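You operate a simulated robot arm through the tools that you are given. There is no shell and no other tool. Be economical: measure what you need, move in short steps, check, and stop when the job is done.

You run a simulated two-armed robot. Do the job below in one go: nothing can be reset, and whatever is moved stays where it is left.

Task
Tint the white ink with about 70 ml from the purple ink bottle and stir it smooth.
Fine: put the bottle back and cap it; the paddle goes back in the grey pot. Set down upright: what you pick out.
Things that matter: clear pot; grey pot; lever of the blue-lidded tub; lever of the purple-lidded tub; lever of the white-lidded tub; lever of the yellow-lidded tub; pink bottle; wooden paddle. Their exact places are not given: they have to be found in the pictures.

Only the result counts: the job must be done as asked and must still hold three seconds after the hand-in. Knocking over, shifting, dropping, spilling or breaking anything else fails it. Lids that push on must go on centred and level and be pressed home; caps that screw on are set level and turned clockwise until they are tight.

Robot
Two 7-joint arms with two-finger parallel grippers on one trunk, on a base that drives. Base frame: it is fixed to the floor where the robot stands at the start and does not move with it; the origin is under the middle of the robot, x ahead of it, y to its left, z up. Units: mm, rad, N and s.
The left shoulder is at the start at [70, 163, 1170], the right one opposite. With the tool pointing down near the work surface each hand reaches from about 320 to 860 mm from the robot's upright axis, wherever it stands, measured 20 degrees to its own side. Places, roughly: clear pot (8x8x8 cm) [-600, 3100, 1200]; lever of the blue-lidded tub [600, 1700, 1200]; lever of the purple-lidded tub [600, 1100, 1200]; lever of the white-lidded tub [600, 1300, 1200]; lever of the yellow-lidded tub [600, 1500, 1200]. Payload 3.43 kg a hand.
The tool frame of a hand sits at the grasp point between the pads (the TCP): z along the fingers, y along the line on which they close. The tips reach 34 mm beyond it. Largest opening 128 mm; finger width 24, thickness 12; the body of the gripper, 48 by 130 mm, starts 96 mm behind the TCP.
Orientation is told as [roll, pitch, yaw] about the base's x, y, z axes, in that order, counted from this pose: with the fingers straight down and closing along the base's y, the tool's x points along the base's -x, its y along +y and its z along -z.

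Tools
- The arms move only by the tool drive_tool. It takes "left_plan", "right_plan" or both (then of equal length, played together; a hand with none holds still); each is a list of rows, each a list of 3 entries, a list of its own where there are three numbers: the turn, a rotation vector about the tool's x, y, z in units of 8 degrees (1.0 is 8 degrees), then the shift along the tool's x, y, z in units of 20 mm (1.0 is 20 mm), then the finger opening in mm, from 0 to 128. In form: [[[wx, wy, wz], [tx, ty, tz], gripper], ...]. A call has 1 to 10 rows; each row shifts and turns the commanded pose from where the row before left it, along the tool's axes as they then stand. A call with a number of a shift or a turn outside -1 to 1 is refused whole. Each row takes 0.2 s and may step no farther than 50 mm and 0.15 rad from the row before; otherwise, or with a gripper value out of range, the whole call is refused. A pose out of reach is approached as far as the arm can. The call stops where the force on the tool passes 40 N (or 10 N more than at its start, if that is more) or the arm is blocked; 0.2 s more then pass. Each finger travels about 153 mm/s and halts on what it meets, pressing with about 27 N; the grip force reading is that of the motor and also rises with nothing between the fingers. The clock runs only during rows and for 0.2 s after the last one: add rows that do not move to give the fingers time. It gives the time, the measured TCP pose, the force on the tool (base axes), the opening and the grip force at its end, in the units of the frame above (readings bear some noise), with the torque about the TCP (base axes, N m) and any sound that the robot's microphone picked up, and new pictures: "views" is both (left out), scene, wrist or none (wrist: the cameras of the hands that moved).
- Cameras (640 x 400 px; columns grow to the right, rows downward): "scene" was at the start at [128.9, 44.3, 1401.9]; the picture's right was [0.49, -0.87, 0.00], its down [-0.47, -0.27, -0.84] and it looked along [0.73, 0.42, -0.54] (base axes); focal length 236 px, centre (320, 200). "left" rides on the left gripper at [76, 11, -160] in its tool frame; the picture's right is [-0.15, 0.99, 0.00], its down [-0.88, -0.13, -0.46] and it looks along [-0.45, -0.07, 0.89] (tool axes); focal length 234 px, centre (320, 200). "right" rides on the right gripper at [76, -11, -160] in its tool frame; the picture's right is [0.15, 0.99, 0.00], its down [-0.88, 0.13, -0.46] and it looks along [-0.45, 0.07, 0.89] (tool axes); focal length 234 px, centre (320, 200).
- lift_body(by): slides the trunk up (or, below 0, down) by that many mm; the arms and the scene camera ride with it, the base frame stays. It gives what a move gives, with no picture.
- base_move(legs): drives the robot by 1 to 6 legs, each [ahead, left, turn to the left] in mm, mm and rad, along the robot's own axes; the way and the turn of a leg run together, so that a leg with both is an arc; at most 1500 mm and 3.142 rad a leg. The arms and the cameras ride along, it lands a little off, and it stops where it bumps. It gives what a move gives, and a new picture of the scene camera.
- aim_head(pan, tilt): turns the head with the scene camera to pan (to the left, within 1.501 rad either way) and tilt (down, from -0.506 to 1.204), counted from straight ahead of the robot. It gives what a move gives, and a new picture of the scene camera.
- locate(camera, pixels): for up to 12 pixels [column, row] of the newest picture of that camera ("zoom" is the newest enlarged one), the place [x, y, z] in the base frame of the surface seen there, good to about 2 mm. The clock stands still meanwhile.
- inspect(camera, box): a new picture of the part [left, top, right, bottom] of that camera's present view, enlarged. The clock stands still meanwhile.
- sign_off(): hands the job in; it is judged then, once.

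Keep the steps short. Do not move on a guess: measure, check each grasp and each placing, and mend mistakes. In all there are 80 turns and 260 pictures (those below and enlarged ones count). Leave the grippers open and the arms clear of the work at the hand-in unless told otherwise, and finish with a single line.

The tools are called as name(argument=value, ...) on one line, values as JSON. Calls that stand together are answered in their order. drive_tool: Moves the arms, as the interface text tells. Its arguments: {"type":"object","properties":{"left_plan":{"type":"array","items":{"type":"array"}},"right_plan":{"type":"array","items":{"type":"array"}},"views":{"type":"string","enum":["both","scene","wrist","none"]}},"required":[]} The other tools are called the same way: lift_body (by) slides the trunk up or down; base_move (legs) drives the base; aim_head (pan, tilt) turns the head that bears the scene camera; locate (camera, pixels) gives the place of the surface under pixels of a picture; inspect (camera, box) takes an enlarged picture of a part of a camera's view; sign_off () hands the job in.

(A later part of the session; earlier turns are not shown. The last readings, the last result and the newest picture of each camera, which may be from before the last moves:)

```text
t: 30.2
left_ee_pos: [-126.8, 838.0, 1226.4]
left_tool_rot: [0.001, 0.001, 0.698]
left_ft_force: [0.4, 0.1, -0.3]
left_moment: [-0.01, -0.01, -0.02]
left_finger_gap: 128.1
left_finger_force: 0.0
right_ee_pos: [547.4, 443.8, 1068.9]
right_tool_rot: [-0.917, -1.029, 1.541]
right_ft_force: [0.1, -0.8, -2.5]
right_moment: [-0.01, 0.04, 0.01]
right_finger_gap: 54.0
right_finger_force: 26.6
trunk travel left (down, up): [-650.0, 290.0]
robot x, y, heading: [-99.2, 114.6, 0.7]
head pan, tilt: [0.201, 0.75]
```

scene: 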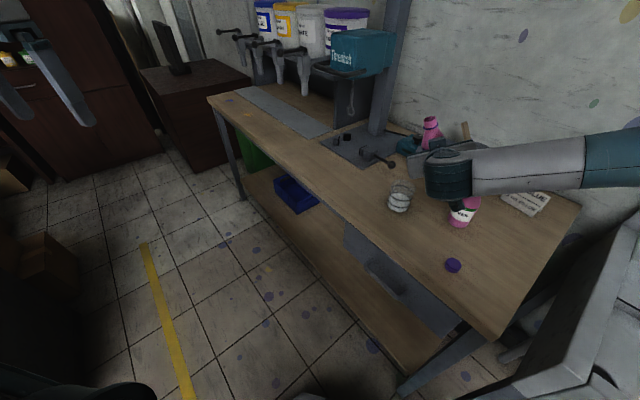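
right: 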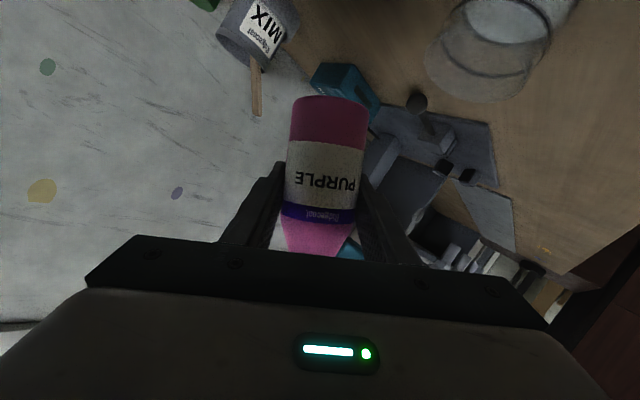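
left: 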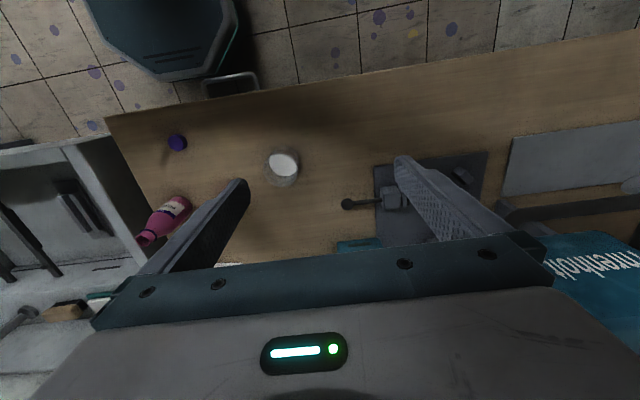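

No reach warnings; both cameras see the pot. Continuing to 40° while lowering.

drive_tool(right_plan=[[[0.137, 0, -0.376], [0.8, 0.24, 0.29], 40], [[0.137, 0, -0.376], [0.8, 0.24, 0.29], 40], [[0.137, 0, -0.376], [0.8, 0.24, 0.29], 40], [[0.137, 0, -0.376], [0.8, 0.24, 0.29], 40], [[0.137, 0, -0.376], [0.8, 0.24, 0.29], 40], [[0, 0, 0], [0, 0, 0], 40]], views="both")

```text
t: 31.6
left_ee_pos: [-128.1, 837.7, 1227.1]
left_tool_rot: [0.0, 0.0, 0.701]
left_ft_force: [-0.4, 0.0, 0.3]
left_moment: [0.02, 0.04, 0.02]
left_finger_gap: 127.9
left_finger_force: 0.1
right_ee_pos: [562.3, 425.3, 983.3]
right_tool_rot: [-1.182, -0.803, 1.753]
right_ft_force: [0.0, -0.1, -1.8]
right_moment: [0.01, 0.0, 0.0]
right_finger_gap: 54.1
right_finger_force: 27.3
trunk travel left (down, up): [-650.0, 290.0]
robot x, y, heading: [-102.1, 112.6, 0.703]
head pan, tilt: [0.201, 0.75]
```

scene: 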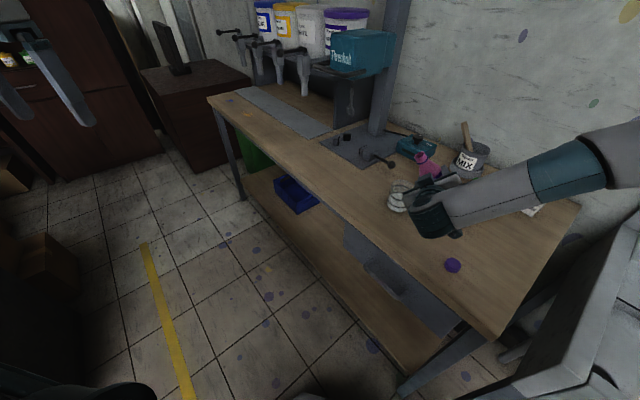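
right: 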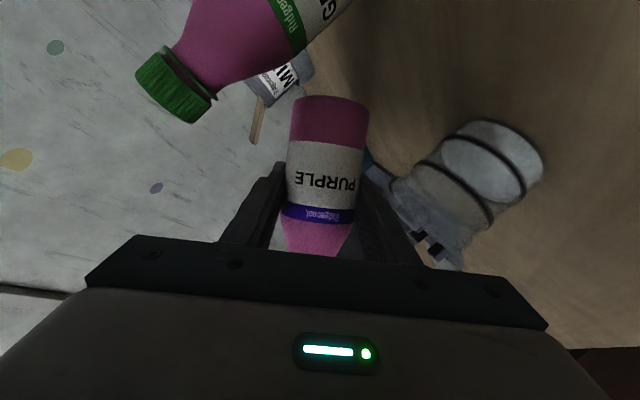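

Pose as planned, no flow yet. Zooming to check the mouth against the pot.

inspect(camera="scene", box=[370, 140, 470, 230])

inspect(camera="right", box=[370, 100, 570, 260])

locate(camera="scene", pixels=[[420, 158], [424, 153], [416, 160], [398, 202], [420, 165]])

```text
4.44 times, centred on (420, 185) of scene
```

zoom: 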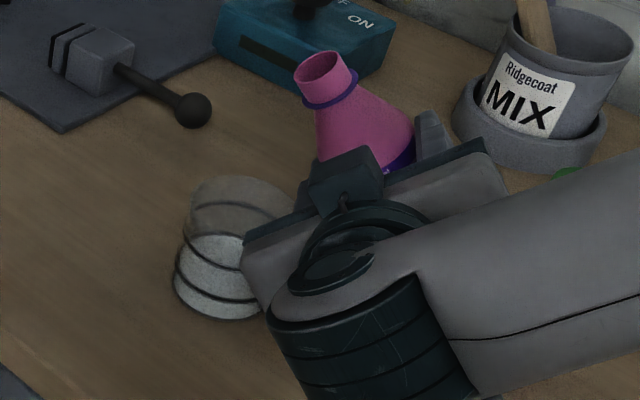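

```text
2.50 times, centred on (470, 180) of right
```

zoom: 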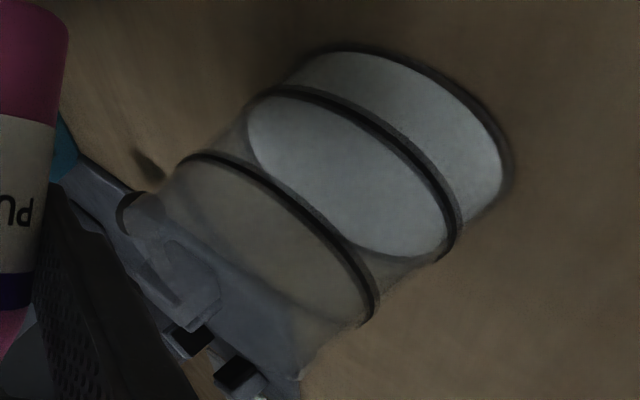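

```text
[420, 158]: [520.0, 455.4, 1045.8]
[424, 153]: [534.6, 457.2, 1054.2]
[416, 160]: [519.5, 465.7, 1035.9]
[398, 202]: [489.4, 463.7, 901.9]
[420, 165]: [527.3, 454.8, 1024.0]
```

Mouth at ≈(522,462,1045), over the pot. To keep the bottle's bottom clear of the green bottle, I yaw it 15° about the lip, then tilt to 48°.

drive_tool(right_plan=[[[-0.45, -0.4, -0.164], [-0.113, 0.027, 0.247], 40], [[-0.45, -0.4, -0.164], [-0.113, 0.027, 0.247], 40], [[-0.45, -0.4, -0.164], [-0.113, 0.027, 0.247], 40], [[0.171, 0, -0.47], [0.48, 0.19, 0.175], 40], [[0.171, 0, -0.47], [0.48, 0.19, 0.175], 40], [[0, 0, 0], [0, 0, 0], 40]], views="both")

inspect(camera="scene", box=[370, 140, 470, 230])

```text
t: 33.0
left_ee_pos: [-127.6, 837.3, 1226.9]
left_tool_rot: [0.001, 0.001, 0.699]
left_ft_force: [0.0, -0.1, 0.9]
left_moment: [0.01, -0.02, 0.03]
left_finger_gap: 127.9
left_finger_force: 0.1
right_ee_pos: [528.7, 496.9, 1023.6]
right_tool_rot: [-1.264, -0.676, 2.062]
right_ft_force: [-0.2, 0.0, -1.8]
right_moment: [-0.03, 0.02, -0.02]
right_finger_gap: 54.0
right_finger_force: 26.6
right hand out of reach, approached as far as the arm can: row 1, 2, 3, 4, 5
trunk travel left (down, up): [-650.0, 290.0]
robot x, y, heading: [-100.3, 111.7, 0.696]
head pan, tilt: [0.201, 0.75]
```

scene: 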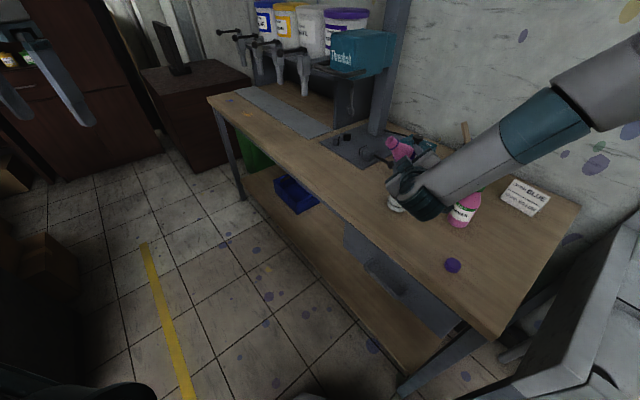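
right: 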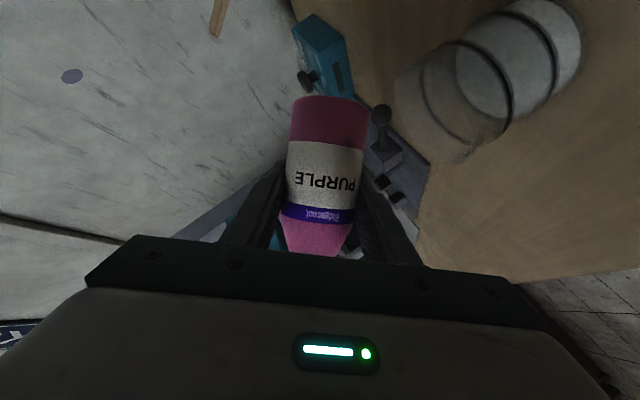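

```text
4.44 times, centred on (420, 185) of scene
```

zoom: 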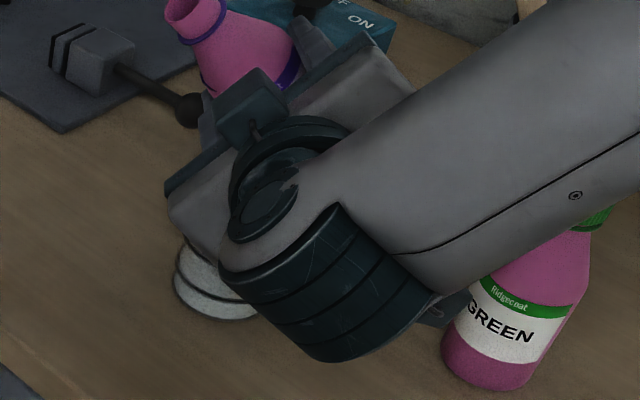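

That yaw ran into a joint limit again (hand now above the pot at z 1024, nothing touched). A better way: since the wrist is comfortable pointing down, pour forward (mouth away from the robot) by tipping the hand from forward to downward. First bring the bottle upright, higher and back toward the robot.

drive_tool(right_plan=[[[-0.342, 0, 0.94], [-0.314, -0.372, -0.114], 40], [[-0.342, 0, 0.94], [-0.36, -0.32, -0.131], 40], [[-0.342, 0, 0.94], [-0.4, -0.265, -0.145], 40], [[-0.342, 0, 0.94], [-0.43, -0.2, -0.156], 40], [[-0.342, 0, 0.94], [-0.45, -0.138, -0.164], 40], [[-0.342, 0, 0.94], [-0.465, -0.07, -0.17], 40], [[0, 0, 0], [0.342, 0, -0.94], 40], [[0, 0, 0], [0.342, 0, -0.94], 40], [[0, 0, 0], [0.342, 0, -0.94], 40], [[0, 0, 0], [0, 0, 0], 40]], views="scene")

```text
t: 35.2
left_ee_pos: [-127.9, 837.7, 1225.2]
left_tool_rot: [0.0, 0.0, 0.7]
left_ft_force: [-0.2, -0.4, -0.1]
left_moment: [-0.01, -0.03, 0.02]
left_finger_gap: 128.1
left_finger_force: 0.1
right_ee_pos: [474.1, 461.3, 1065.6]
right_tool_rot: [-0.157, -1.179, 1.146]
right_ft_force: [0.4, -0.1, -2.4]
right_moment: [-0.05, -0.04, -0.02]
right_finger_gap: 54.1
right_finger_force: 27.6
right hand out of reach, approached as far as the arm can: row 3
trunk travel left (down, up): [-650.0, 290.0]
robot x, y, heading: [-97.7, 115.8, 0.699]
head pan, tilt: [0.201, 0.75]
```

scene: 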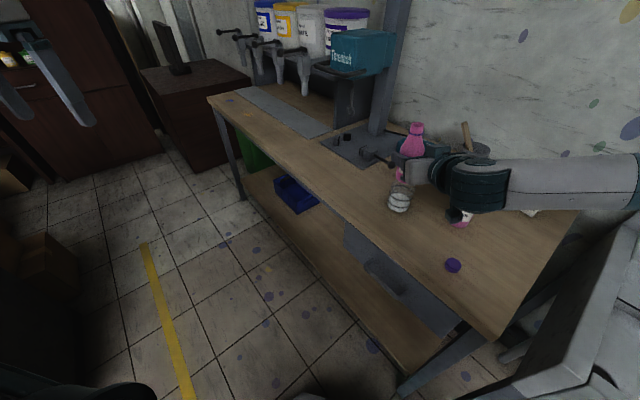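

Bottle nearly upright at (474,461,1066). Now levelling it, placing it on the robot side of the pot and tipping forward 24° to test the new way.

drive_tool(right_plan=[[[-0.146, -0.274, 0.402], [0, 0, 0], 40], [[0, 0, 0], [0.12, -0.625, -0.33], 40], [[0, 0, 0], [0.12, -0.625, -0.33], 40], [[0, 1, 0], [0.88, 0, 0.32], 40], [[0, 1, 0], [0.83, 0, 0.44], 40], [[0, 1, 0], [0.76, 0, 0.55], 40], [[0, 0, 0], [0, 0, 0], 40]], views="both")

```text
t: 36.8
left_ee_pos: [-128.0, 837.9, 1227.2]
left_tool_rot: [-0.001, 0.001, 0.701]
left_ft_force: [-0.3, 0.0, 0.4]
left_moment: [0.03, -0.02, -0.01]
left_finger_gap: 128.1
left_finger_force: 0.1
right_ee_pos: [488.4, 434.8, 1009.6]
right_tool_rot: [-0.001, -0.801, 0.997]
right_ft_force: [-0.3, 0.0, -1.8]
right_moment: [0.0, -0.02, -0.01]
right_finger_gap: 54.2
right_finger_force: 27.1
trunk travel left (down, up): [-650.0, 290.0]
robot x, y, heading: [-98.0, 113.6, 0.697]
head pan, tilt: [0.201, 0.75]
```

scene: 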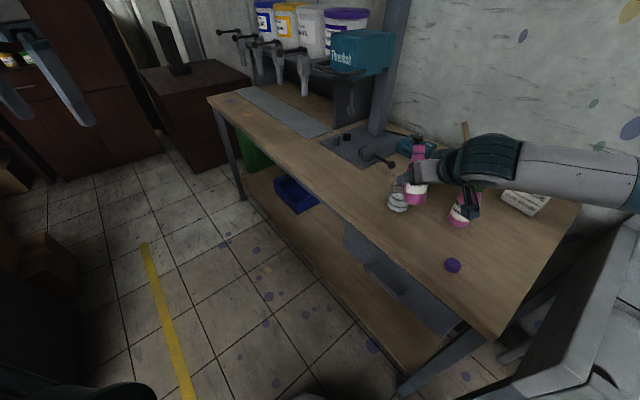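
right: 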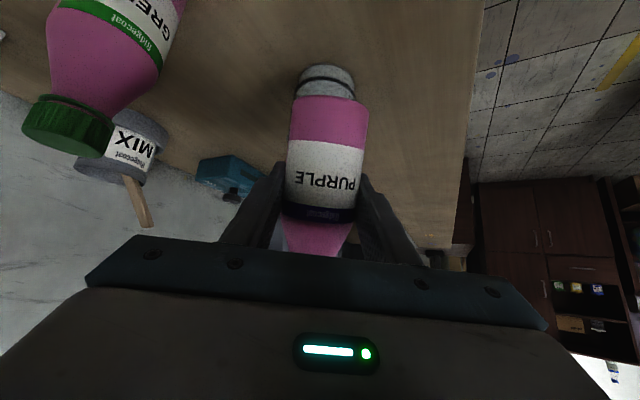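

This works cleanly. Checking whether the pot's ink stays visible from the scene camera.

inspect(camera="scene", box=[360, 140, 480, 230])

inspect(camera="left", box=[0, 0, 640, 400])

```text
4.44 times, centred on (420, 185) of scene
```

zoom: 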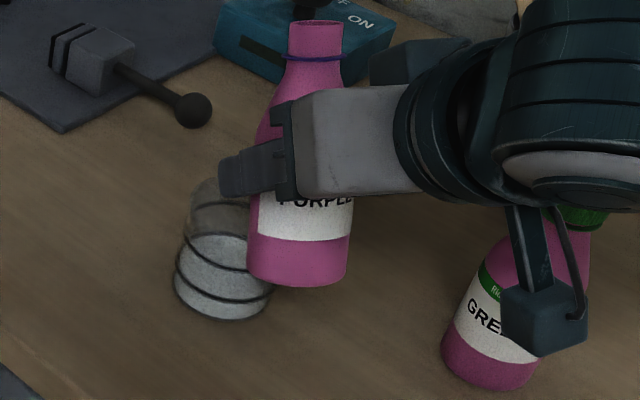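

```text
1.00 times, centred on (320, 200) of left (not enlarged: the box is as wide or as high as the picture)
```

zoom: 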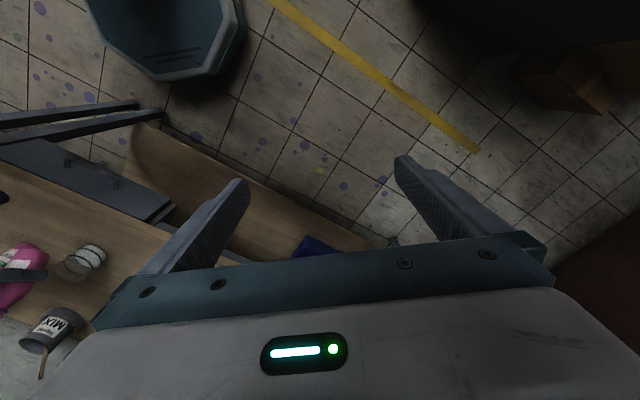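

The left camera already sees the pot at (85,258); bringing the left hand 200 mm closer gives a better level reading, while tipping the bottle to 40°.

drive_tool(left_plan=[[[0, 0, 0], [0, -1, 0], 128], [[0, 0, 0], [0, -1, 0], 128], [[0, 0, 0], [0, -1, 0], 128], [[0, 0, 0], [0, -1, 0], 128], [[0, 0, 0], [0, -1, 0], 128], [[0, 0, 0], [0, -1, 0], 128], [[0, 0, 0], [0, -1, 0], 128], [[0, 0, 0], [0, -1, 0], 128], [[0, 0, 0], [0, -1, 0], 128], [[0, 0, 0], [0, 0, 0], 128]], right_plan=[[[0, 1, 0], [0.78, 0, 0.13], 40], [[0, 1, 0], [0.75, 0, 0.24], 40], [[0, 0, 0], [0, 0, 0], 40], [[0, 0, 0], [0, 0, 0], 40], [[0, 0, 0], [0, 0, 0], 40], [[0, 0, 0], [0, 0, 0], 40], [[0, 0, 0], [0, 0, 0], 40], [[0, 0, 0], [0, 0, 0], 40], [[0, 0, 0], [0, 0, 0], 40], [[0, 0, 0], [0, 0, 0], 40]], views="both")

```text
t: 39.0
left_ee_pos: [-11.5, 700.0, 1226.2]
left_tool_rot: [0.0, 0.0, 0.7]
left_ft_force: [-0.7, 0.2, -0.5]
left_moment: [-0.02, 0.02, 0.0]
left_finger_gap: 127.9
left_finger_force: 0.0
right_ee_pos: [476.9, 420.7, 984.0]
right_tool_rot: [-0.001, -0.523, 0.999]
right_ft_force: [0.8, -0.6, -2.6]
right_moment: [-0.03, -0.01, 0.0]
right_finger_gap: 54.0
right_finger_force: 27.0
trunk travel left (down, up): [-650.0, 290.0]
robot x, y, heading: [-102.2, 111.3, 0.701]
head pan, tilt: [0.201, 0.75]
```

scene: 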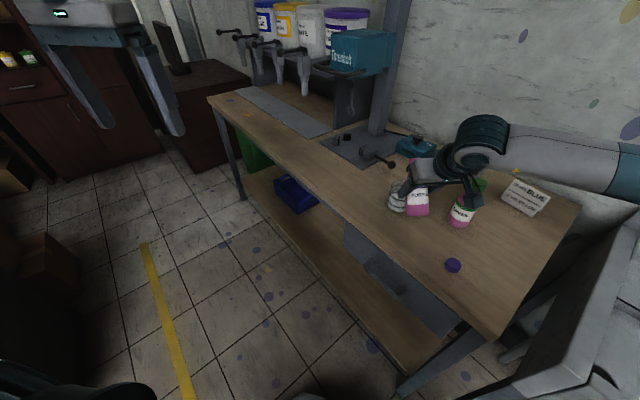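
right: 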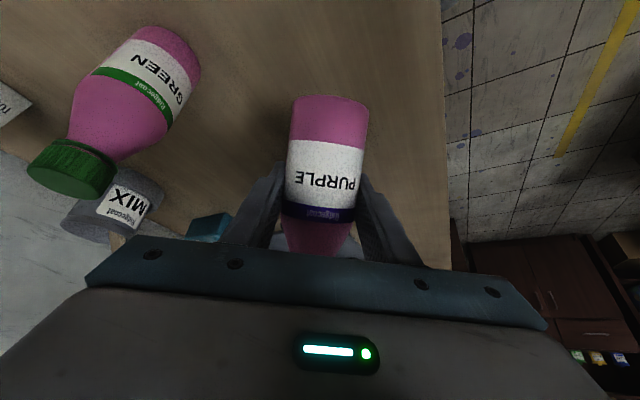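
left: 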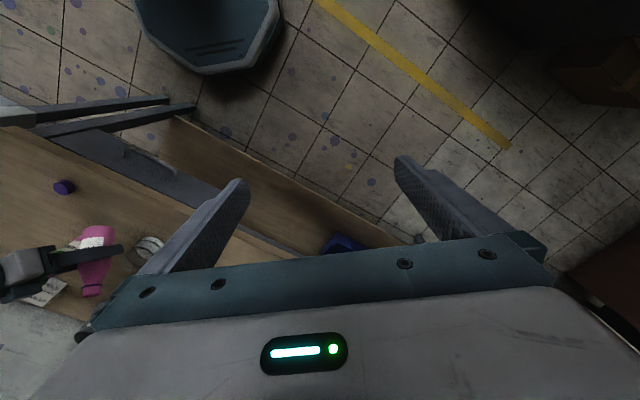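

Left finger covers the pot; I'll close and advance the left hand a little for a clear look, and tip the bottle to 48°.

drive_tool(left_plan=[[[0, 0, 0], [-1, 0, 0], 90], [[0, 0, 0], [-1, 0, 0], 50], [[0, 0, 0], [-1, 0, 0], 30], [[0, 0, 0], [0, 0, 0], 20]], right_plan=[[[0, 0.5, 0], [0.4, 0, 0.37], 40], [[0, 0.5, 0], [0.4, 0, 0.37], 40], [[0, 0, 0], [0, 0, 0], 40], [[0, 0, 0], [0, 0, 0], 40]], views="none")

inspect(camera="left", box=[0, 140, 260, 320])

```text
t: 40.0
left_ee_pos: [33.8, 739.6, 1226.9]
left_tool_rot: [-0.001, 0.0, 0.7]
left_ft_force: [0.6, 0.7, -0.2]
left_moment: [0.02, 0.03, 0.05]
left_finger_gap: 20.2
left_finger_force: 0.1
right_ee_pos: [473.6, 413.8, 963.9]
right_tool_rot: [-0.002, -0.385, 0.999]
right_ft_force: [-0.2, 0.6, -2.7]
right_moment: [0.01, 0.01, -0.01]
right_finger_gap: 54.2
right_finger_force: 27.1
trunk travel left (down, up): [-650.0, 290.0]
robot x, y, heading: [-98.7, 107.2, 0.696]
head pan, tilt: [0.201, 0.75]
```

```text
2.22 times, centred on (130, 230) of left
```

zoom: 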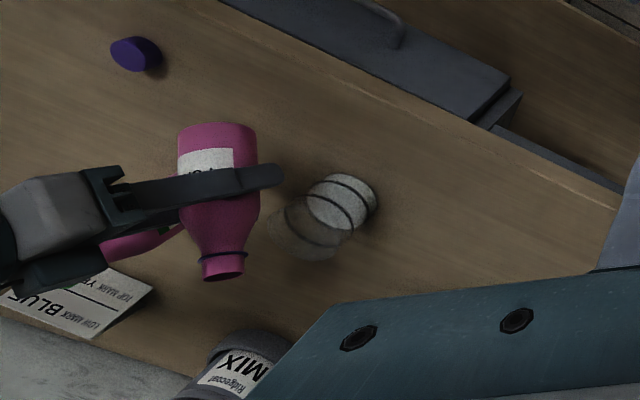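

Excellent view. Measuring the mouth and the ink surface here.

locate(camera="zoom", pixels=[[222, 280], [206, 278], [240, 274], [225, 255], [330, 207], [322, 200], [340, 215], [335, 205], [325, 212], [345, 222], [330, 198], [318, 206]])

```text
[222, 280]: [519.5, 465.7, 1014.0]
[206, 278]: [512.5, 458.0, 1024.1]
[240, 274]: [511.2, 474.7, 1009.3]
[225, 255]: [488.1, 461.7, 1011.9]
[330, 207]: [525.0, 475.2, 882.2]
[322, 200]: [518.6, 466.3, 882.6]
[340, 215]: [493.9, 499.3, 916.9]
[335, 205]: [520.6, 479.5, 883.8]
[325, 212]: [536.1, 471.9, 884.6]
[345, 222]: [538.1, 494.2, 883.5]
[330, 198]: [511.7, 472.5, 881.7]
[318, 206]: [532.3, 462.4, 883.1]
```

Lip at ≈(512,471,1009), over the pot. Tipping to 56° in two small rows.

drive_tool(right_plan=[[[0, 0.5, 0], [0.176, 0, 0.072], 40], [[0, 0.5, 0], [0.176, 0, 0.072], 40], [[0, 0, 0], [0, 0, 0], 40]], views="none")

inspect(camera="left", box=[0, 140, 260, 320])

```text
t: 40.8
left_ee_pos: [33.3, 738.5, 1226.8]
left_tool_rot: [0.0, 0.001, 0.7]
left_ft_force: [-0.5, -0.2, -0.4]
left_moment: [0.02, 0.0, 0.0]
left_finger_gap: 19.9
left_finger_force: 0.0
right_ee_pos: [470.8, 410.2, 958.6]
right_tool_rot: [0.0, -0.242, 0.998]
right_ft_force: [-0.9, 0.8, -2.5]
right_moment: [-0.01, 0.0, -0.01]
right_finger_gap: 54.0
right_finger_force: 27.5
trunk travel left (down, up): [-650.0, 290.0]
robot x, y, heading: [-105.1, 112.6, 0.692]
head pan, tilt: [0.201, 0.75]
```

```text
2.22 times, centred on (130, 230) of left
```

zoom: 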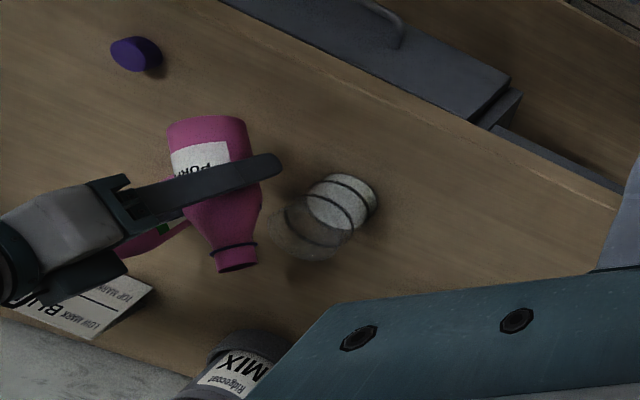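

No flow yet. On to 64°.

drive_tool(right_plan=[[[0, 0.5, 0], [0.061, 0, -0.288], 40], [[0, 0.5, 0], [0.061, 0, -0.288], 40]], views="none")

inspect(camera="left", box=[0, 140, 260, 320])

```text
t: 41.4
left_ee_pos: [34.9, 738.8, 1225.9]
left_tool_rot: [0.0, 0.0, 0.7]
left_ft_force: [-0.6, -0.4, 0.0]
left_moment: [-0.01, 0.0, -0.01]
left_finger_gap: 20.0
left_finger_force: 0.0
right_ee_pos: [468.0, 406.1, 968.9]
right_tool_rot: [0.002, -0.103, 0.998]
right_ft_force: [-0.7, 0.7, -2.2]
right_moment: [-0.01, 0.0, 0.02]
right_finger_gap: 54.4
right_finger_force: 27.1
trunk travel left (down, up): [-650.0, 290.0]
robot x, y, heading: [-100.2, 110.2, 0.692]
head pan, tilt: [0.201, 0.75]
```

```text
2.22 times, centred on (130, 230) of left
```

zoom: 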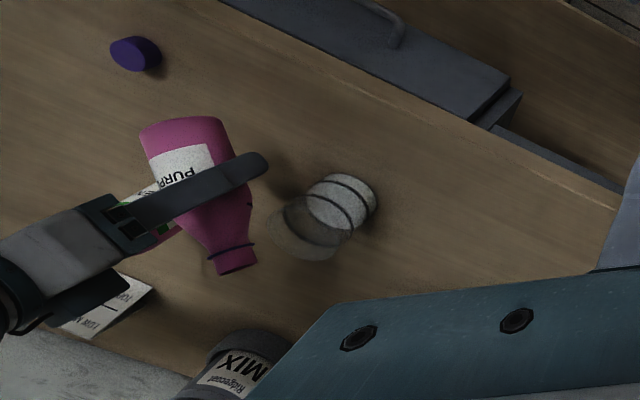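

Still none. On to 72°, one 4° row at a time.

drive_tool(right_plan=[[[0, 0.5, 0], [0.06, 0, -0.287], 40], [[0, 0, 0], [0, 0, 0], 40]], views="none")

drive_tool(right_plan=[[[0, 0.5, 0], [0.06, 0, -0.287], 40], [[0, 0, 0], [0, 0, 0], 40]], views="none")

inspect(camera="left", box=[0, 140, 260, 320])

```text
t: 42.0
left_ee_pos: [34.1, 738.6, 1225.4]
left_tool_rot: [0.001, 0.0, 0.699]
left_ft_force: [0.1, -0.2, 0.5]
left_moment: [-0.01, 0.01, -0.04]
left_finger_gap: 19.8
left_finger_force: 0.0
right_ee_pos: [468.1, 404.3, 974.8]
right_tool_rot: [0.001, -0.036, 0.999]
right_ft_force: [0.0, -1.2, -2.0]
right_moment: [0.04, 0.02, 0.02]
right_finger_gap: 54.0
right_finger_force: 26.6
trunk travel left (down, up): [-650.0, 290.0]
robot x, y, heading: [-101.5, 110.9, 0.696]
head pan, tilt: [0.201, 0.75]
```

```text
t: 42.6
left_ee_pos: [34.0, 739.1, 1226.1]
left_tool_rot: [0.002, 0.0, 0.7]
left_ft_force: [-0.7, -0.5, -0.6]
left_moment: [-0.01, -0.01, 0.01]
left_finger_gap: 20.0
left_finger_force: 0.1
right_ee_pos: [468.5, 402.4, 979.9]
right_tool_rot: [0.001, 0.035, 0.996]
right_ft_force: [0.7, -0.2, -2.6]
right_moment: [0.03, -0.01, -0.02]
right_finger_gap: 53.9
right_finger_force: 26.8
trunk travel left (down, up): [-650.0, 290.0]
robot x, y, heading: [-100.5, 114.0, 0.696]
head pan, tilt: [0.201, 0.75]
```

```text
2.22 times, centred on (130, 230) of left
```

zoom: 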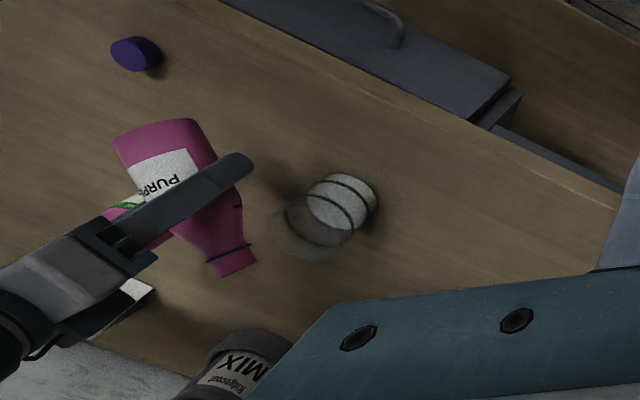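

No flow at 72°. Next 4°.

drive_tool(right_plan=[[[0, 0.5, 0], [0.06, 0, -0.285], 40], [[0, 0, 0], [0, 0, 0], 40]], views="none")

inspect(camera="left", box=[60, 180, 180, 260])

```text
t: 43.2
left_ee_pos: [34.8, 738.5, 1225.2]
left_tool_rot: [0.002, -0.001, 0.7]
left_ft_force: [0.3, -1.1, 0.3]
left_moment: [0.04, -0.01, 0.0]
left_finger_gap: 20.1
left_finger_force: 0.0
right_ee_pos: [467.8, 401.1, 986.9]
right_tool_rot: [0.002, 0.104, 1.001]
right_ft_force: [0.6, -1.3, -1.9]
right_moment: [0.01, 0.0, 0.0]
right_finger_gap: 53.9
right_finger_force: 27.3
trunk travel left (down, up): [-650.0, 290.0]
robot x, y, heading: [-102.2, 108.3, 0.7]
head pan, tilt: [0.201, 0.75]
```

```text
5.00 times, centred on (120, 220) of left
```

zoom: 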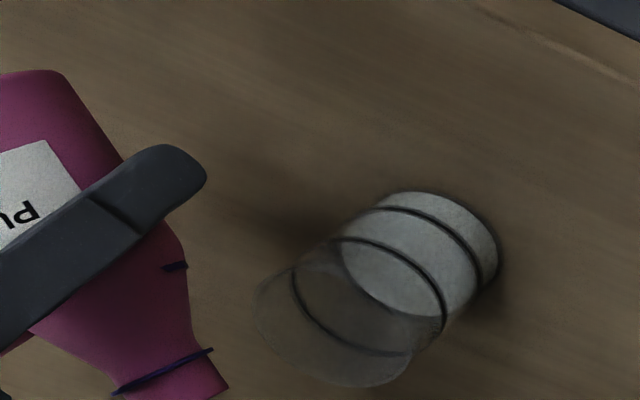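

Still nothing. Next 4° (80°).

drive_tool(right_plan=[[[0, 0.5, 0], [0.06, 0, -0.285], 40], [[0, 0, 0], [0, 0, 0], 40]], views="none")

inspect(camera="left", box=[60, 180, 180, 260])

```text
t: 43.8
left_ee_pos: [34.1, 736.9, 1225.9]
left_tool_rot: [0.0, 0.001, 0.7]
left_ft_force: [-0.5, -0.6, -0.3]
left_moment: [0.01, 0.0, -0.01]
left_finger_gap: 20.2
left_finger_force: 0.0
right_ee_pos: [466.8, 400.2, 991.4]
right_tool_rot: [0.001, 0.175, 0.999]
right_ft_force: [0.3, -0.5, -2.3]
right_moment: [0.01, -0.01, 0.02]
right_finger_gap: 54.0
right_finger_force: 27.2
trunk travel left (down, up): [-650.0, 290.0]
robot x, y, heading: [-101.3, 115.7, 0.697]
head pan, tilt: [0.201, 0.75]
```

```text
5.00 times, centred on (120, 220) of left
```

zoom: 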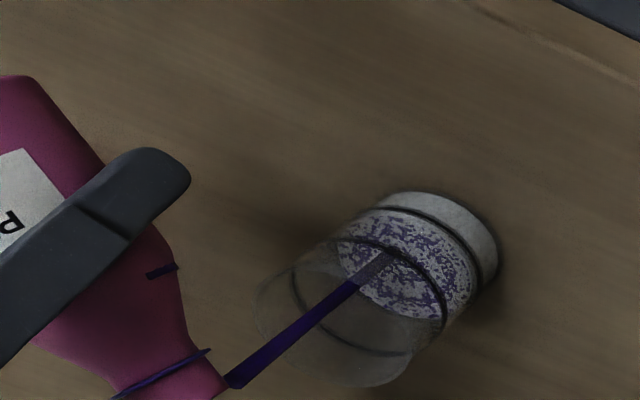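

Flow has started and falls in the pot. Measuring the level (clock is stopped).

locate(camera="zoom", pixels=[[370, 300], [385, 290], [400, 300], [410, 315], [360, 260], [400, 290], [390, 305], [420, 310]])

```text
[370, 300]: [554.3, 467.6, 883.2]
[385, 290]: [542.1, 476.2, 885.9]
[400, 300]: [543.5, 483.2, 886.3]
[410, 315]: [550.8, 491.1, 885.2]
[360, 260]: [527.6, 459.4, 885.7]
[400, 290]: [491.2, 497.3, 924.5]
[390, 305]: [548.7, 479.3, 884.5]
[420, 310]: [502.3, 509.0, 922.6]
```

Level ≈885 (≈+9 ml). Hold for a row and measure the rate.

drive_tool(right_plan=[[[0, 0, 0], [0, 0, 0], 40]], views="none")

inspect(camera="left", box=[100, 200, 180, 260])

locate(camera="zoom", pixels=[[275, 280], [260, 260], [290, 300], [310, 320], [280, 250], [300, 270], [250, 220], [230, 190], [320, 300], [270, 240], [290, 260], [240, 240]])

```text
t: 44.2
left_ee_pos: [33.8, 739.4, 1225.5]
left_tool_rot: [0.0, 0.002, 0.698]
left_ft_force: [-0.8, -0.1, 0.3]
left_moment: [0.03, -0.02, -0.01]
left_finger_gap: 19.9
left_finger_force: 0.2
right_ee_pos: [466.2, 402.4, 990.6]
right_tool_rot: [0.001, 0.174, 1.001]
right_ft_force: [0.7, -0.4, -2.2]
right_moment: [0.02, 0.01, 0.01]
right_finger_gap: 53.8
right_finger_force: 27.0
trunk travel left (down, up): [-650.0, 290.0]
robot x, y, heading: [-97.2, 119.1, 0.697]
head pan, tilt: [0.201, 0.75]
```

```text
6.67 times, centred on (140, 230) of left
```

zoom: 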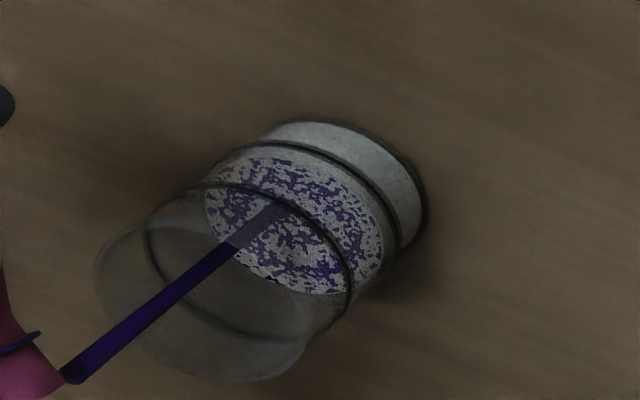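

```text
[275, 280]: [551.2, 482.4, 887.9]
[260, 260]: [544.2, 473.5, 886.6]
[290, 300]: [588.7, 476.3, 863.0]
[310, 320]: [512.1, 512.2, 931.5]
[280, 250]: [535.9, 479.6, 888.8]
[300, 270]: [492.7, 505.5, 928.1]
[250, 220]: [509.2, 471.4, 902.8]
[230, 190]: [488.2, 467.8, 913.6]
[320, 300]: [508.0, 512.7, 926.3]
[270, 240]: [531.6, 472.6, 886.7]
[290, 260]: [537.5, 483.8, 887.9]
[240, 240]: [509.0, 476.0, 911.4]
```

Level ≈887.6 (+18 ml), about 9 ml per 0.4 s. Holding three rows more.

drive_tool(right_plan=[[[0, 0, 0], [0, 0, 0], 40], [[0, 0, 0], [0, 0, 0], 40], [[0, 0, 0], [0, 0, 0], 40]], views="none")

inspect(camera="left", box=[100, 200, 180, 260])

locate(camera="zoom", pixels=[[275, 280], [260, 260], [265, 270], [285, 285], [280, 250], [255, 275], [285, 265], [270, 260], [300, 290], [270, 240], [290, 260], [275, 270]])

```text
t: 45.0
left_ee_pos: [35.1, 738.9, 1225.7]
left_tool_rot: [0.001, 0.0, 0.7]
left_ft_force: [0.2, 0.2, -0.2]
left_moment: [-0.01, 0.0, -0.01]
left_finger_gap: 20.3
left_finger_force: 0.1
right_ee_pos: [466.4, 401.0, 990.8]
right_tool_rot: [0.0, 0.174, 0.997]
right_ft_force: [-0.2, 1.0, -2.7]
right_moment: [0.0, 0.01, -0.02]
right_finger_gap: 54.1
right_finger_force: 27.4
trunk travel left (down, up): [-650.0, 290.0]
robot x, y, heading: [-100.3, 113.9, 0.697]
head pan, tilt: [0.201, 0.75]
```

```text
6.67 times, centred on (140, 230) of left
```

zoom: 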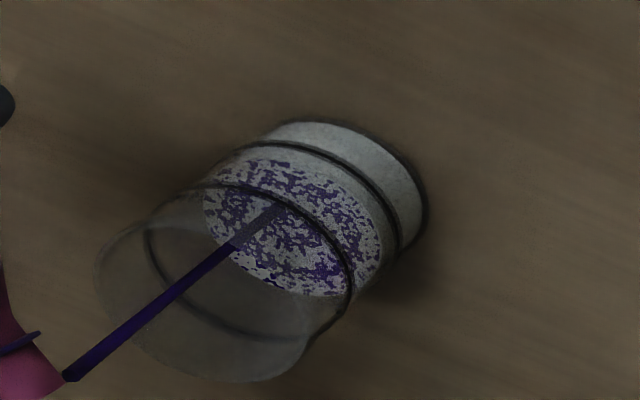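

```text
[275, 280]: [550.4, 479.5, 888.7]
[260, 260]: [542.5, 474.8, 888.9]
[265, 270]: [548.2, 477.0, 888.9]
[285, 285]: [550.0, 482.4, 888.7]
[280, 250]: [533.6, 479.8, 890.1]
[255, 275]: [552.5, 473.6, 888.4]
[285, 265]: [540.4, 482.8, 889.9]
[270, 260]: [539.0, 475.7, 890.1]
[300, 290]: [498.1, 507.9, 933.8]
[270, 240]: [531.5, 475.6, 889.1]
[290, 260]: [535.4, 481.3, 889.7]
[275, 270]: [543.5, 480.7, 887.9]
```

Level ≈889.1 (+24 ml); flow is dwindling. Tipping 2.5° more and holding two rows.

drive_tool(right_plan=[[[0, 0.3, 0], [0.03, 0, -0.17], 40], [[0, 0, 0], [0, 0, 0], 40], [[0, 0, 0], [0, 0, 0], 40]], views="none")

inspect(camera="left", box=[100, 200, 180, 260])

locate(camera="zoom", pixels=[[275, 280], [260, 260], [265, 270], [285, 285], [280, 250], [255, 275], [285, 265], [270, 260], [265, 250], [270, 240], [290, 260], [275, 270]])

```text
t: 45.8
left_ee_pos: [34.9, 738.7, 1226.7]
left_tool_rot: [-0.001, -0.002, 0.698]
left_ft_force: [0.8, -1.0, -0.1]
left_moment: [-0.01, 0.0, 0.0]
left_finger_gap: 20.1
left_finger_force: 0.1
right_ee_pos: [466.4, 401.3, 994.9]
right_tool_rot: [0.0, 0.217, 0.999]
right_ft_force: [-0.2, 0.5, -1.9]
right_moment: [0.03, 0.02, 0.04]
right_finger_gap: 54.0
right_finger_force: 26.7
trunk travel left (down, up): [-650.0, 290.0]
robot x, y, heading: [-98.9, 115.9, 0.694]
head pan, tilt: [0.201, 0.75]
```

```text
6.67 times, centred on (140, 230) of left
```

zoom: 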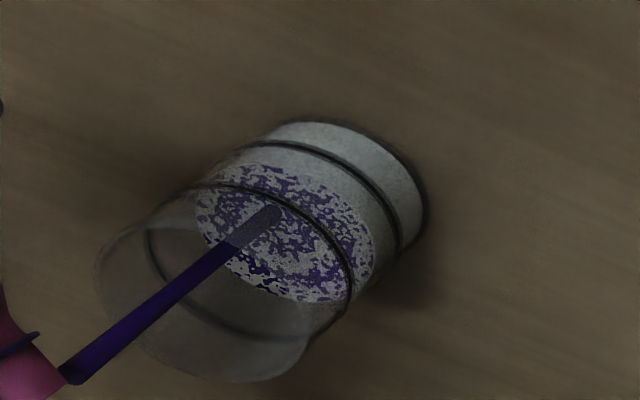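

```text
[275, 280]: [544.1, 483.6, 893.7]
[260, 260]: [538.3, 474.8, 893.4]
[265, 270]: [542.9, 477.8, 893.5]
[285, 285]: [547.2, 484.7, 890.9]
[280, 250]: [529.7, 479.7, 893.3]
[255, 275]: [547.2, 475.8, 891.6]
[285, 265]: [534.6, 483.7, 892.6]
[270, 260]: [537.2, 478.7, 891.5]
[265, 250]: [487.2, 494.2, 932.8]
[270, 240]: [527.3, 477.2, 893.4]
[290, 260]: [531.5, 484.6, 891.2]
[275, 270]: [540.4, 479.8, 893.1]
```

Level ≈892.6 (+37 ml). Two more rows with +1.5°.

drive_tool(right_plan=[[[0, 0.2, 0], [0.02, 0, -0.11], 40], [[0, 0, 0], [0, 0, 0], 40], [[0, 0, 0], [0, 0, 0], 40]], views="none")

inspect(camera="left", box=[100, 200, 180, 260])

locate(camera="zoom", pixels=[[275, 280], [260, 260], [265, 270], [285, 285], [280, 250], [255, 275], [285, 265], [270, 260], [265, 280], [270, 240], [290, 260], [275, 270]])

```text
t: 46.6
left_ee_pos: [33.7, 738.2, 1226.9]
left_tool_rot: [-0.001, 0.0, 0.7]
left_ft_force: [-0.1, -0.2, -0.4]
left_moment: [0.0, -0.02, -0.02]
left_finger_gap: 19.9
left_finger_force: 0.0
right_ee_pos: [465.7, 402.4, 996.0]
right_tool_rot: [-0.001, 0.244, 0.998]
right_ft_force: [0.1, -0.5, -1.5]
right_moment: [-0.04, -0.01, -0.03]
right_finger_gap: 53.9
right_finger_force: 26.4
trunk travel left (down, up): [-650.0, 290.0]
robot x, y, heading: [-98.5, 113.5, 0.699]
head pan, tilt: [0.201, 0.75]
```

```text
6.67 times, centred on (140, 230) of left
```

zoom: 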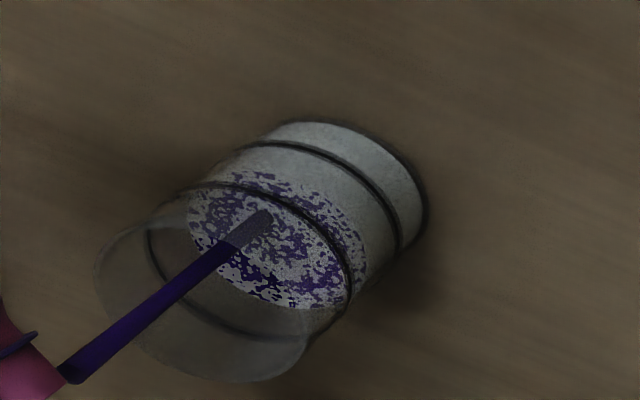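

```text
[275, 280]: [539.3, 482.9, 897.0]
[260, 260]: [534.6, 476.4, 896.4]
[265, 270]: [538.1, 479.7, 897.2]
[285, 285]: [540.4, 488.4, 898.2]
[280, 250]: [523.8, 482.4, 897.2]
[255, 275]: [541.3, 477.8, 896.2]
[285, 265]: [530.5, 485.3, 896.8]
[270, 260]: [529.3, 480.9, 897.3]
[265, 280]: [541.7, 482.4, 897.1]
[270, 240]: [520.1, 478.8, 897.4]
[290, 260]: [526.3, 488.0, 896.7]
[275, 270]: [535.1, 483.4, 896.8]
```

Level ≈897.0 (+53 ml). Hold two rows, then tip back 8° to stop and measure.

drive_tool(right_plan=[[[0, 0, 0], [0, 0, 0], 40], [[0, 0, 0], [0, 0, 0], 40], [[0, -1, 0], [-0.1, 0, 0.5], 40], [[0, -0.3, 0], [-0.03, 0, 0.17], 40], [[0, 0, 0], [0, 0, 0], 40], [[0, 0, 0], [0, 0, 0], 40]], views="none")

inspect(camera="left", box=[100, 200, 180, 260])

locate(camera="zoom", pixels=[[275, 280], [260, 260], [265, 270], [285, 285], [280, 250], [255, 275], [285, 265], [270, 260], [265, 280], [270, 240], [290, 260], [275, 270]])

```text
t: 48.0
left_ee_pos: [33.6, 737.9, 1227.1]
left_tool_rot: [-0.001, 0.0, 0.701]
left_ft_force: [-0.6, 0.9, 0.2]
left_moment: [0.03, -0.01, -0.03]
left_finger_gap: 20.1
left_finger_force: 0.1
right_ee_pos: [465.3, 401.6, 982.7]
right_tool_rot: [0.003, 0.064, 0.998]
right_ft_force: [-0.4, 0.1, -1.1]
right_moment: [-0.03, 0.03, 0.03]
right_finger_gap: 53.9
right_finger_force: 27.4
trunk travel left (down, up): [-650.0, 290.0]
robot x, y, heading: [-101.2, 113.0, 0.697]
head pan, tilt: [0.201, 0.75]
```

```text
6.67 times, centred on (140, 230) of left
```

zoom: 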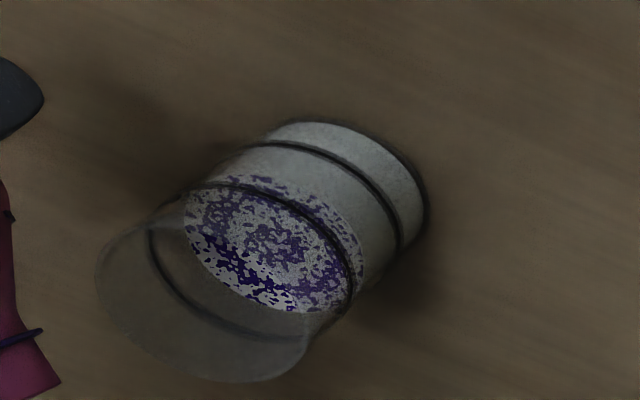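

```text
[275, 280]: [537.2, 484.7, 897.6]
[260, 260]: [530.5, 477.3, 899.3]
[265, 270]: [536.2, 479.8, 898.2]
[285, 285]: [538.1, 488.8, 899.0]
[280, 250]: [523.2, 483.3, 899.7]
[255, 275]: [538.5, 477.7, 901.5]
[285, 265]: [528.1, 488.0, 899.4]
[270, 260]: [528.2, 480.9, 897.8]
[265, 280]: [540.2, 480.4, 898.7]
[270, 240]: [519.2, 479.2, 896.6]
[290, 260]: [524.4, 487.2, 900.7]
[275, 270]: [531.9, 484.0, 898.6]
```

Level ≈898.9 (+60 ml). About 10 ml more is needed: a brief second tip.

drive_tool(right_plan=[[[0, 0.8, 0], [0.08, 0, -0.4], 40], [[0, 0.65, 0], [0.06, 0, -0.34], 40], [[0, 0, 0], [0, 0, 0], 40], [[0, 0, 0], [0, 0, 0], 40], [[0, -1, 0], [-0.1, 0, 0.5], 40], [[0, -0.5, 0], [-0.04, 0, 0.24], 40], [[0, 0, 0], [0, 0, 0], 40], [[0, 0, 0], [0, 0, 0], 40]], views="none")

inspect(camera="left", box=[100, 200, 180, 260])

locate(camera="zoom", pixels=[[275, 280], [260, 260], [265, 270], [285, 285], [280, 250], [255, 275], [285, 265], [270, 260], [265, 280], [270, 240], [290, 260], [275, 270]])

```text
t: 49.8
left_ee_pos: [34.8, 738.5, 1225.4]
left_tool_rot: [0.001, -0.001, 0.7]
left_ft_force: [-0.4, -0.4, 0.4]
left_moment: [0.0, 0.02, 0.0]
left_finger_gap: 20.1
left_finger_force: 0.0
right_ee_pos: [464.5, 399.7, 983.7]
right_tool_rot: [0.003, 0.056, 1.001]
right_ft_force: [-0.8, -0.6, -0.9]
right_moment: [-0.02, -0.01, 0.0]
right_finger_gap: 54.3
right_finger_force: 26.8
trunk travel left (down, up): [-650.0, 290.0]
robot x, y, heading: [-99.6, 115.8, 0.696]
head pan, tilt: [0.201, 0.75]
```

```text
6.67 times, centred on (140, 230) of left
```

zoom: 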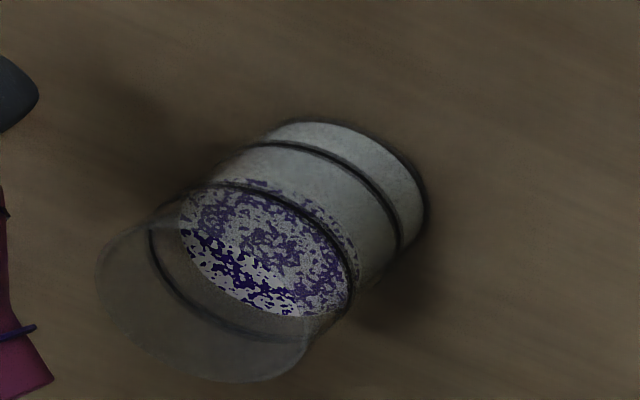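

```text
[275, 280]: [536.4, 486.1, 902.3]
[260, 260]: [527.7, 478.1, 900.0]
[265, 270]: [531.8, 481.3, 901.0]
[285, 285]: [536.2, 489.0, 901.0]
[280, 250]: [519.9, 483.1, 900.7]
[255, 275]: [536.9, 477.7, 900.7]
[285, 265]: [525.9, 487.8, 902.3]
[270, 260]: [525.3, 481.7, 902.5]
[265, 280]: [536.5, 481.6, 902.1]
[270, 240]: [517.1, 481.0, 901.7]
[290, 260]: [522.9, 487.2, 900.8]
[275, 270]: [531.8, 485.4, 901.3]
```

Level ≈901.4: rise ≈18.9 mm ≈ 69 ml. Done pouring. Righting the bottle while raising it slightly.

drive_tool(right_plan=[[[0, -1, 0], [0.02, 0, -0.4], 40], [[0, -1, 0], [-0.035, 0, -0.4], 40], [[0, -1, 0], [-0.09, 0, -0.39], 40], [[0, -1, 0], [-0.143, 0, -0.37], 40], [[0, -1, 0], [-0.194, 0, -0.35], 40], [[0, -1, 0], [-0.24, 0, -0.32], 40], [[0, -1, 0], [-0.28, 0, -0.28], 40], [[0, -1, 0], [-0.32, 0, -0.24], 40], [[0, -1, 0], [-0.35, 0, -0.19], 40], [[0, -0.155, 0], [-0.4, 0, -0.15], 40]], views="both")

```text
t: 52.0
left_ee_pos: [34.0, 739.8, 1226.4]
left_tool_rot: [-0.001, 0.001, 0.7]
left_ft_force: [-0.1, -0.9, -0.3]
left_moment: [-0.02, 0.02, -0.01]
left_finger_gap: 20.1
left_finger_force: 0.0
right_ee_pos: [465.7, 399.5, 1064.2]
right_tool_rot: [0.003, -1.224, 0.999]
right_ft_force: [-0.3, 0.2, -1.4]
right_moment: [0.02, -0.01, 0.03]
right_finger_gap: 54.0
right_finger_force: 26.9
trunk travel left (down, up): [-650.0, 290.0]
robot x, y, heading: [-97.6, 114.6, 0.699]
head pan, tilt: [0.201, 0.75]
```

scene: 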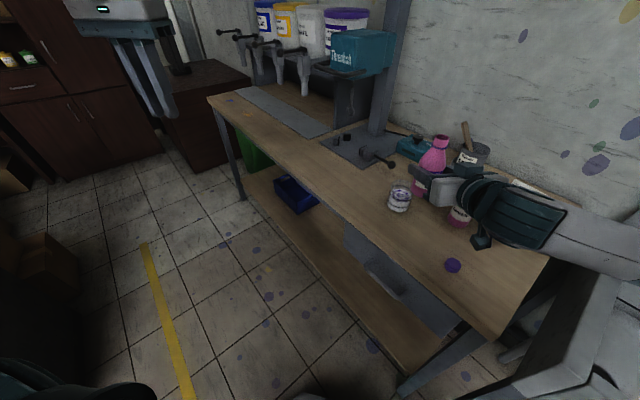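
right: 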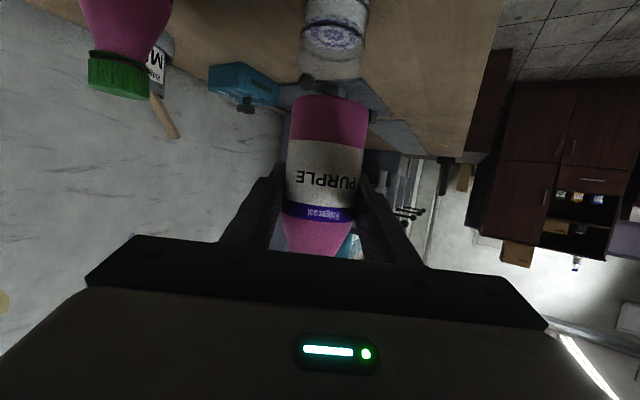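

Bottle upright (pitch −1.224). Now turning the base back to heading 0 and 80 mm left, bottle riding along clear of the green one (radius 632 vs 731).

base_move(legs=[[0, 0, -0.698], [0, 80, 0]])

```text
t: 54.9
left_ee_pos: [408.2, 582.0, 1226.9]
left_tool_rot: [0.0, 0.002, -0.006]
left_ft_force: [1.2, 0.1, -0.2]
left_moment: [0.01, 0.04, -0.01]
left_finger_gap: 20.0
left_finger_force: 0.0
right_ee_pos: [518.2, 44.9, 1062.6]
right_tool_rot: [0.002, -1.22, 0.293]
right_ft_force: [0.3, -0.2, -1.0]
right_moment: [0.0, 0.04, 0.0]
right_finger_gap: 53.9
right_finger_force: 26.6
trunk travel left (down, up): [-650.0, 290.0]
robot x, y, heading: [-99.2, 188.9, -0.004]
head pan, tilt: [0.201, 0.75]
```

scene: 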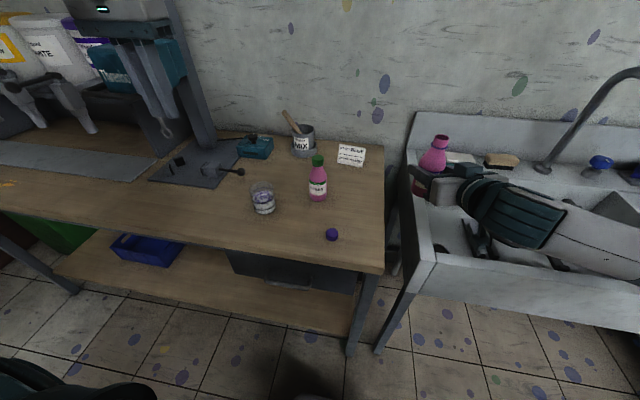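

Squaring the yaw and moving over the parking spot at height.

drive_tool(right_plan=[[[0.658, 0, 0.239], [0, 0, 0], 40], [[0.658, 0, 0.239], [0, 0, 0], 40], [[0.658, 0, 0.239], [0, 0, 0], 40], [[0, 0, 0], [-0.2, 1, 0.55], 40], [[0, 0, 0], [-0.2, 1, 0.55], 40], [[0, 0, 0], [-0.2, 1, 0.55], 40], [[0, 0, 0], [-0.2, 1, 0.55], 40], [[0, 0, 0], [-0.2, 1, 0.55], 40], [[0, 0, 0], [-0.2, 1, 0.55], 40], [[0, 0, 0], [-0.2, 1, 0.55], 40]], views="none")

drive_tool(right_plan=[[[0, 0, 0], [0, 0.4, 0], 40], [[0, 0, 0], [0, 0, 0], 40]], views="none")

```text
t: 57.1
left_ee_pos: [408.1, 582.2, 1225.1]
left_tool_rot: [0.001, 0.001, -0.007]
left_ft_force: [-0.2, -0.3, -1.0]
left_moment: [-0.05, 0.01, 0.03]
left_finger_gap: 20.0
left_finger_force: 0.0
right_ee_pos: [600.1, 185.3, 1063.5]
right_tool_rot: [-0.002, -1.222, 0.001]
right_ft_force: [-0.1, 0.5, -1.7]
right_moment: [0.0, 0.02, -0.01]
right_finger_gap: 54.4
right_finger_force: 27.0
trunk travel left (down, up): [-650.0, 290.0]
robot x, y, heading: [-100.8, 195.1, -0.012]
head pan, tilt: [0.201, 0.75]
```

```text
t: 57.7
left_ee_pos: [408.4, 580.9, 1227.1]
left_tool_rot: [0.0, 0.001, -0.006]
left_ft_force: [-0.6, -0.3, 0.1]
left_moment: [0.0, 0.0, 0.02]
left_finger_gap: 20.1
left_finger_force: 0.0
right_ee_pos: [599.7, 193.2, 1062.3]
right_tool_rot: [0.0, -1.222, 0.002]
right_ft_force: [-1.4, -0.1, -1.1]
right_moment: [-0.01, 0.02, -0.01]
right_finger_gap: 53.7
right_finger_force: 26.9
trunk travel left (down, up): [-650.0, 290.0]
robot x, y, heading: [-98.5, 191.1, -0.003]
head pan, tilt: [0.201, 0.75]
```

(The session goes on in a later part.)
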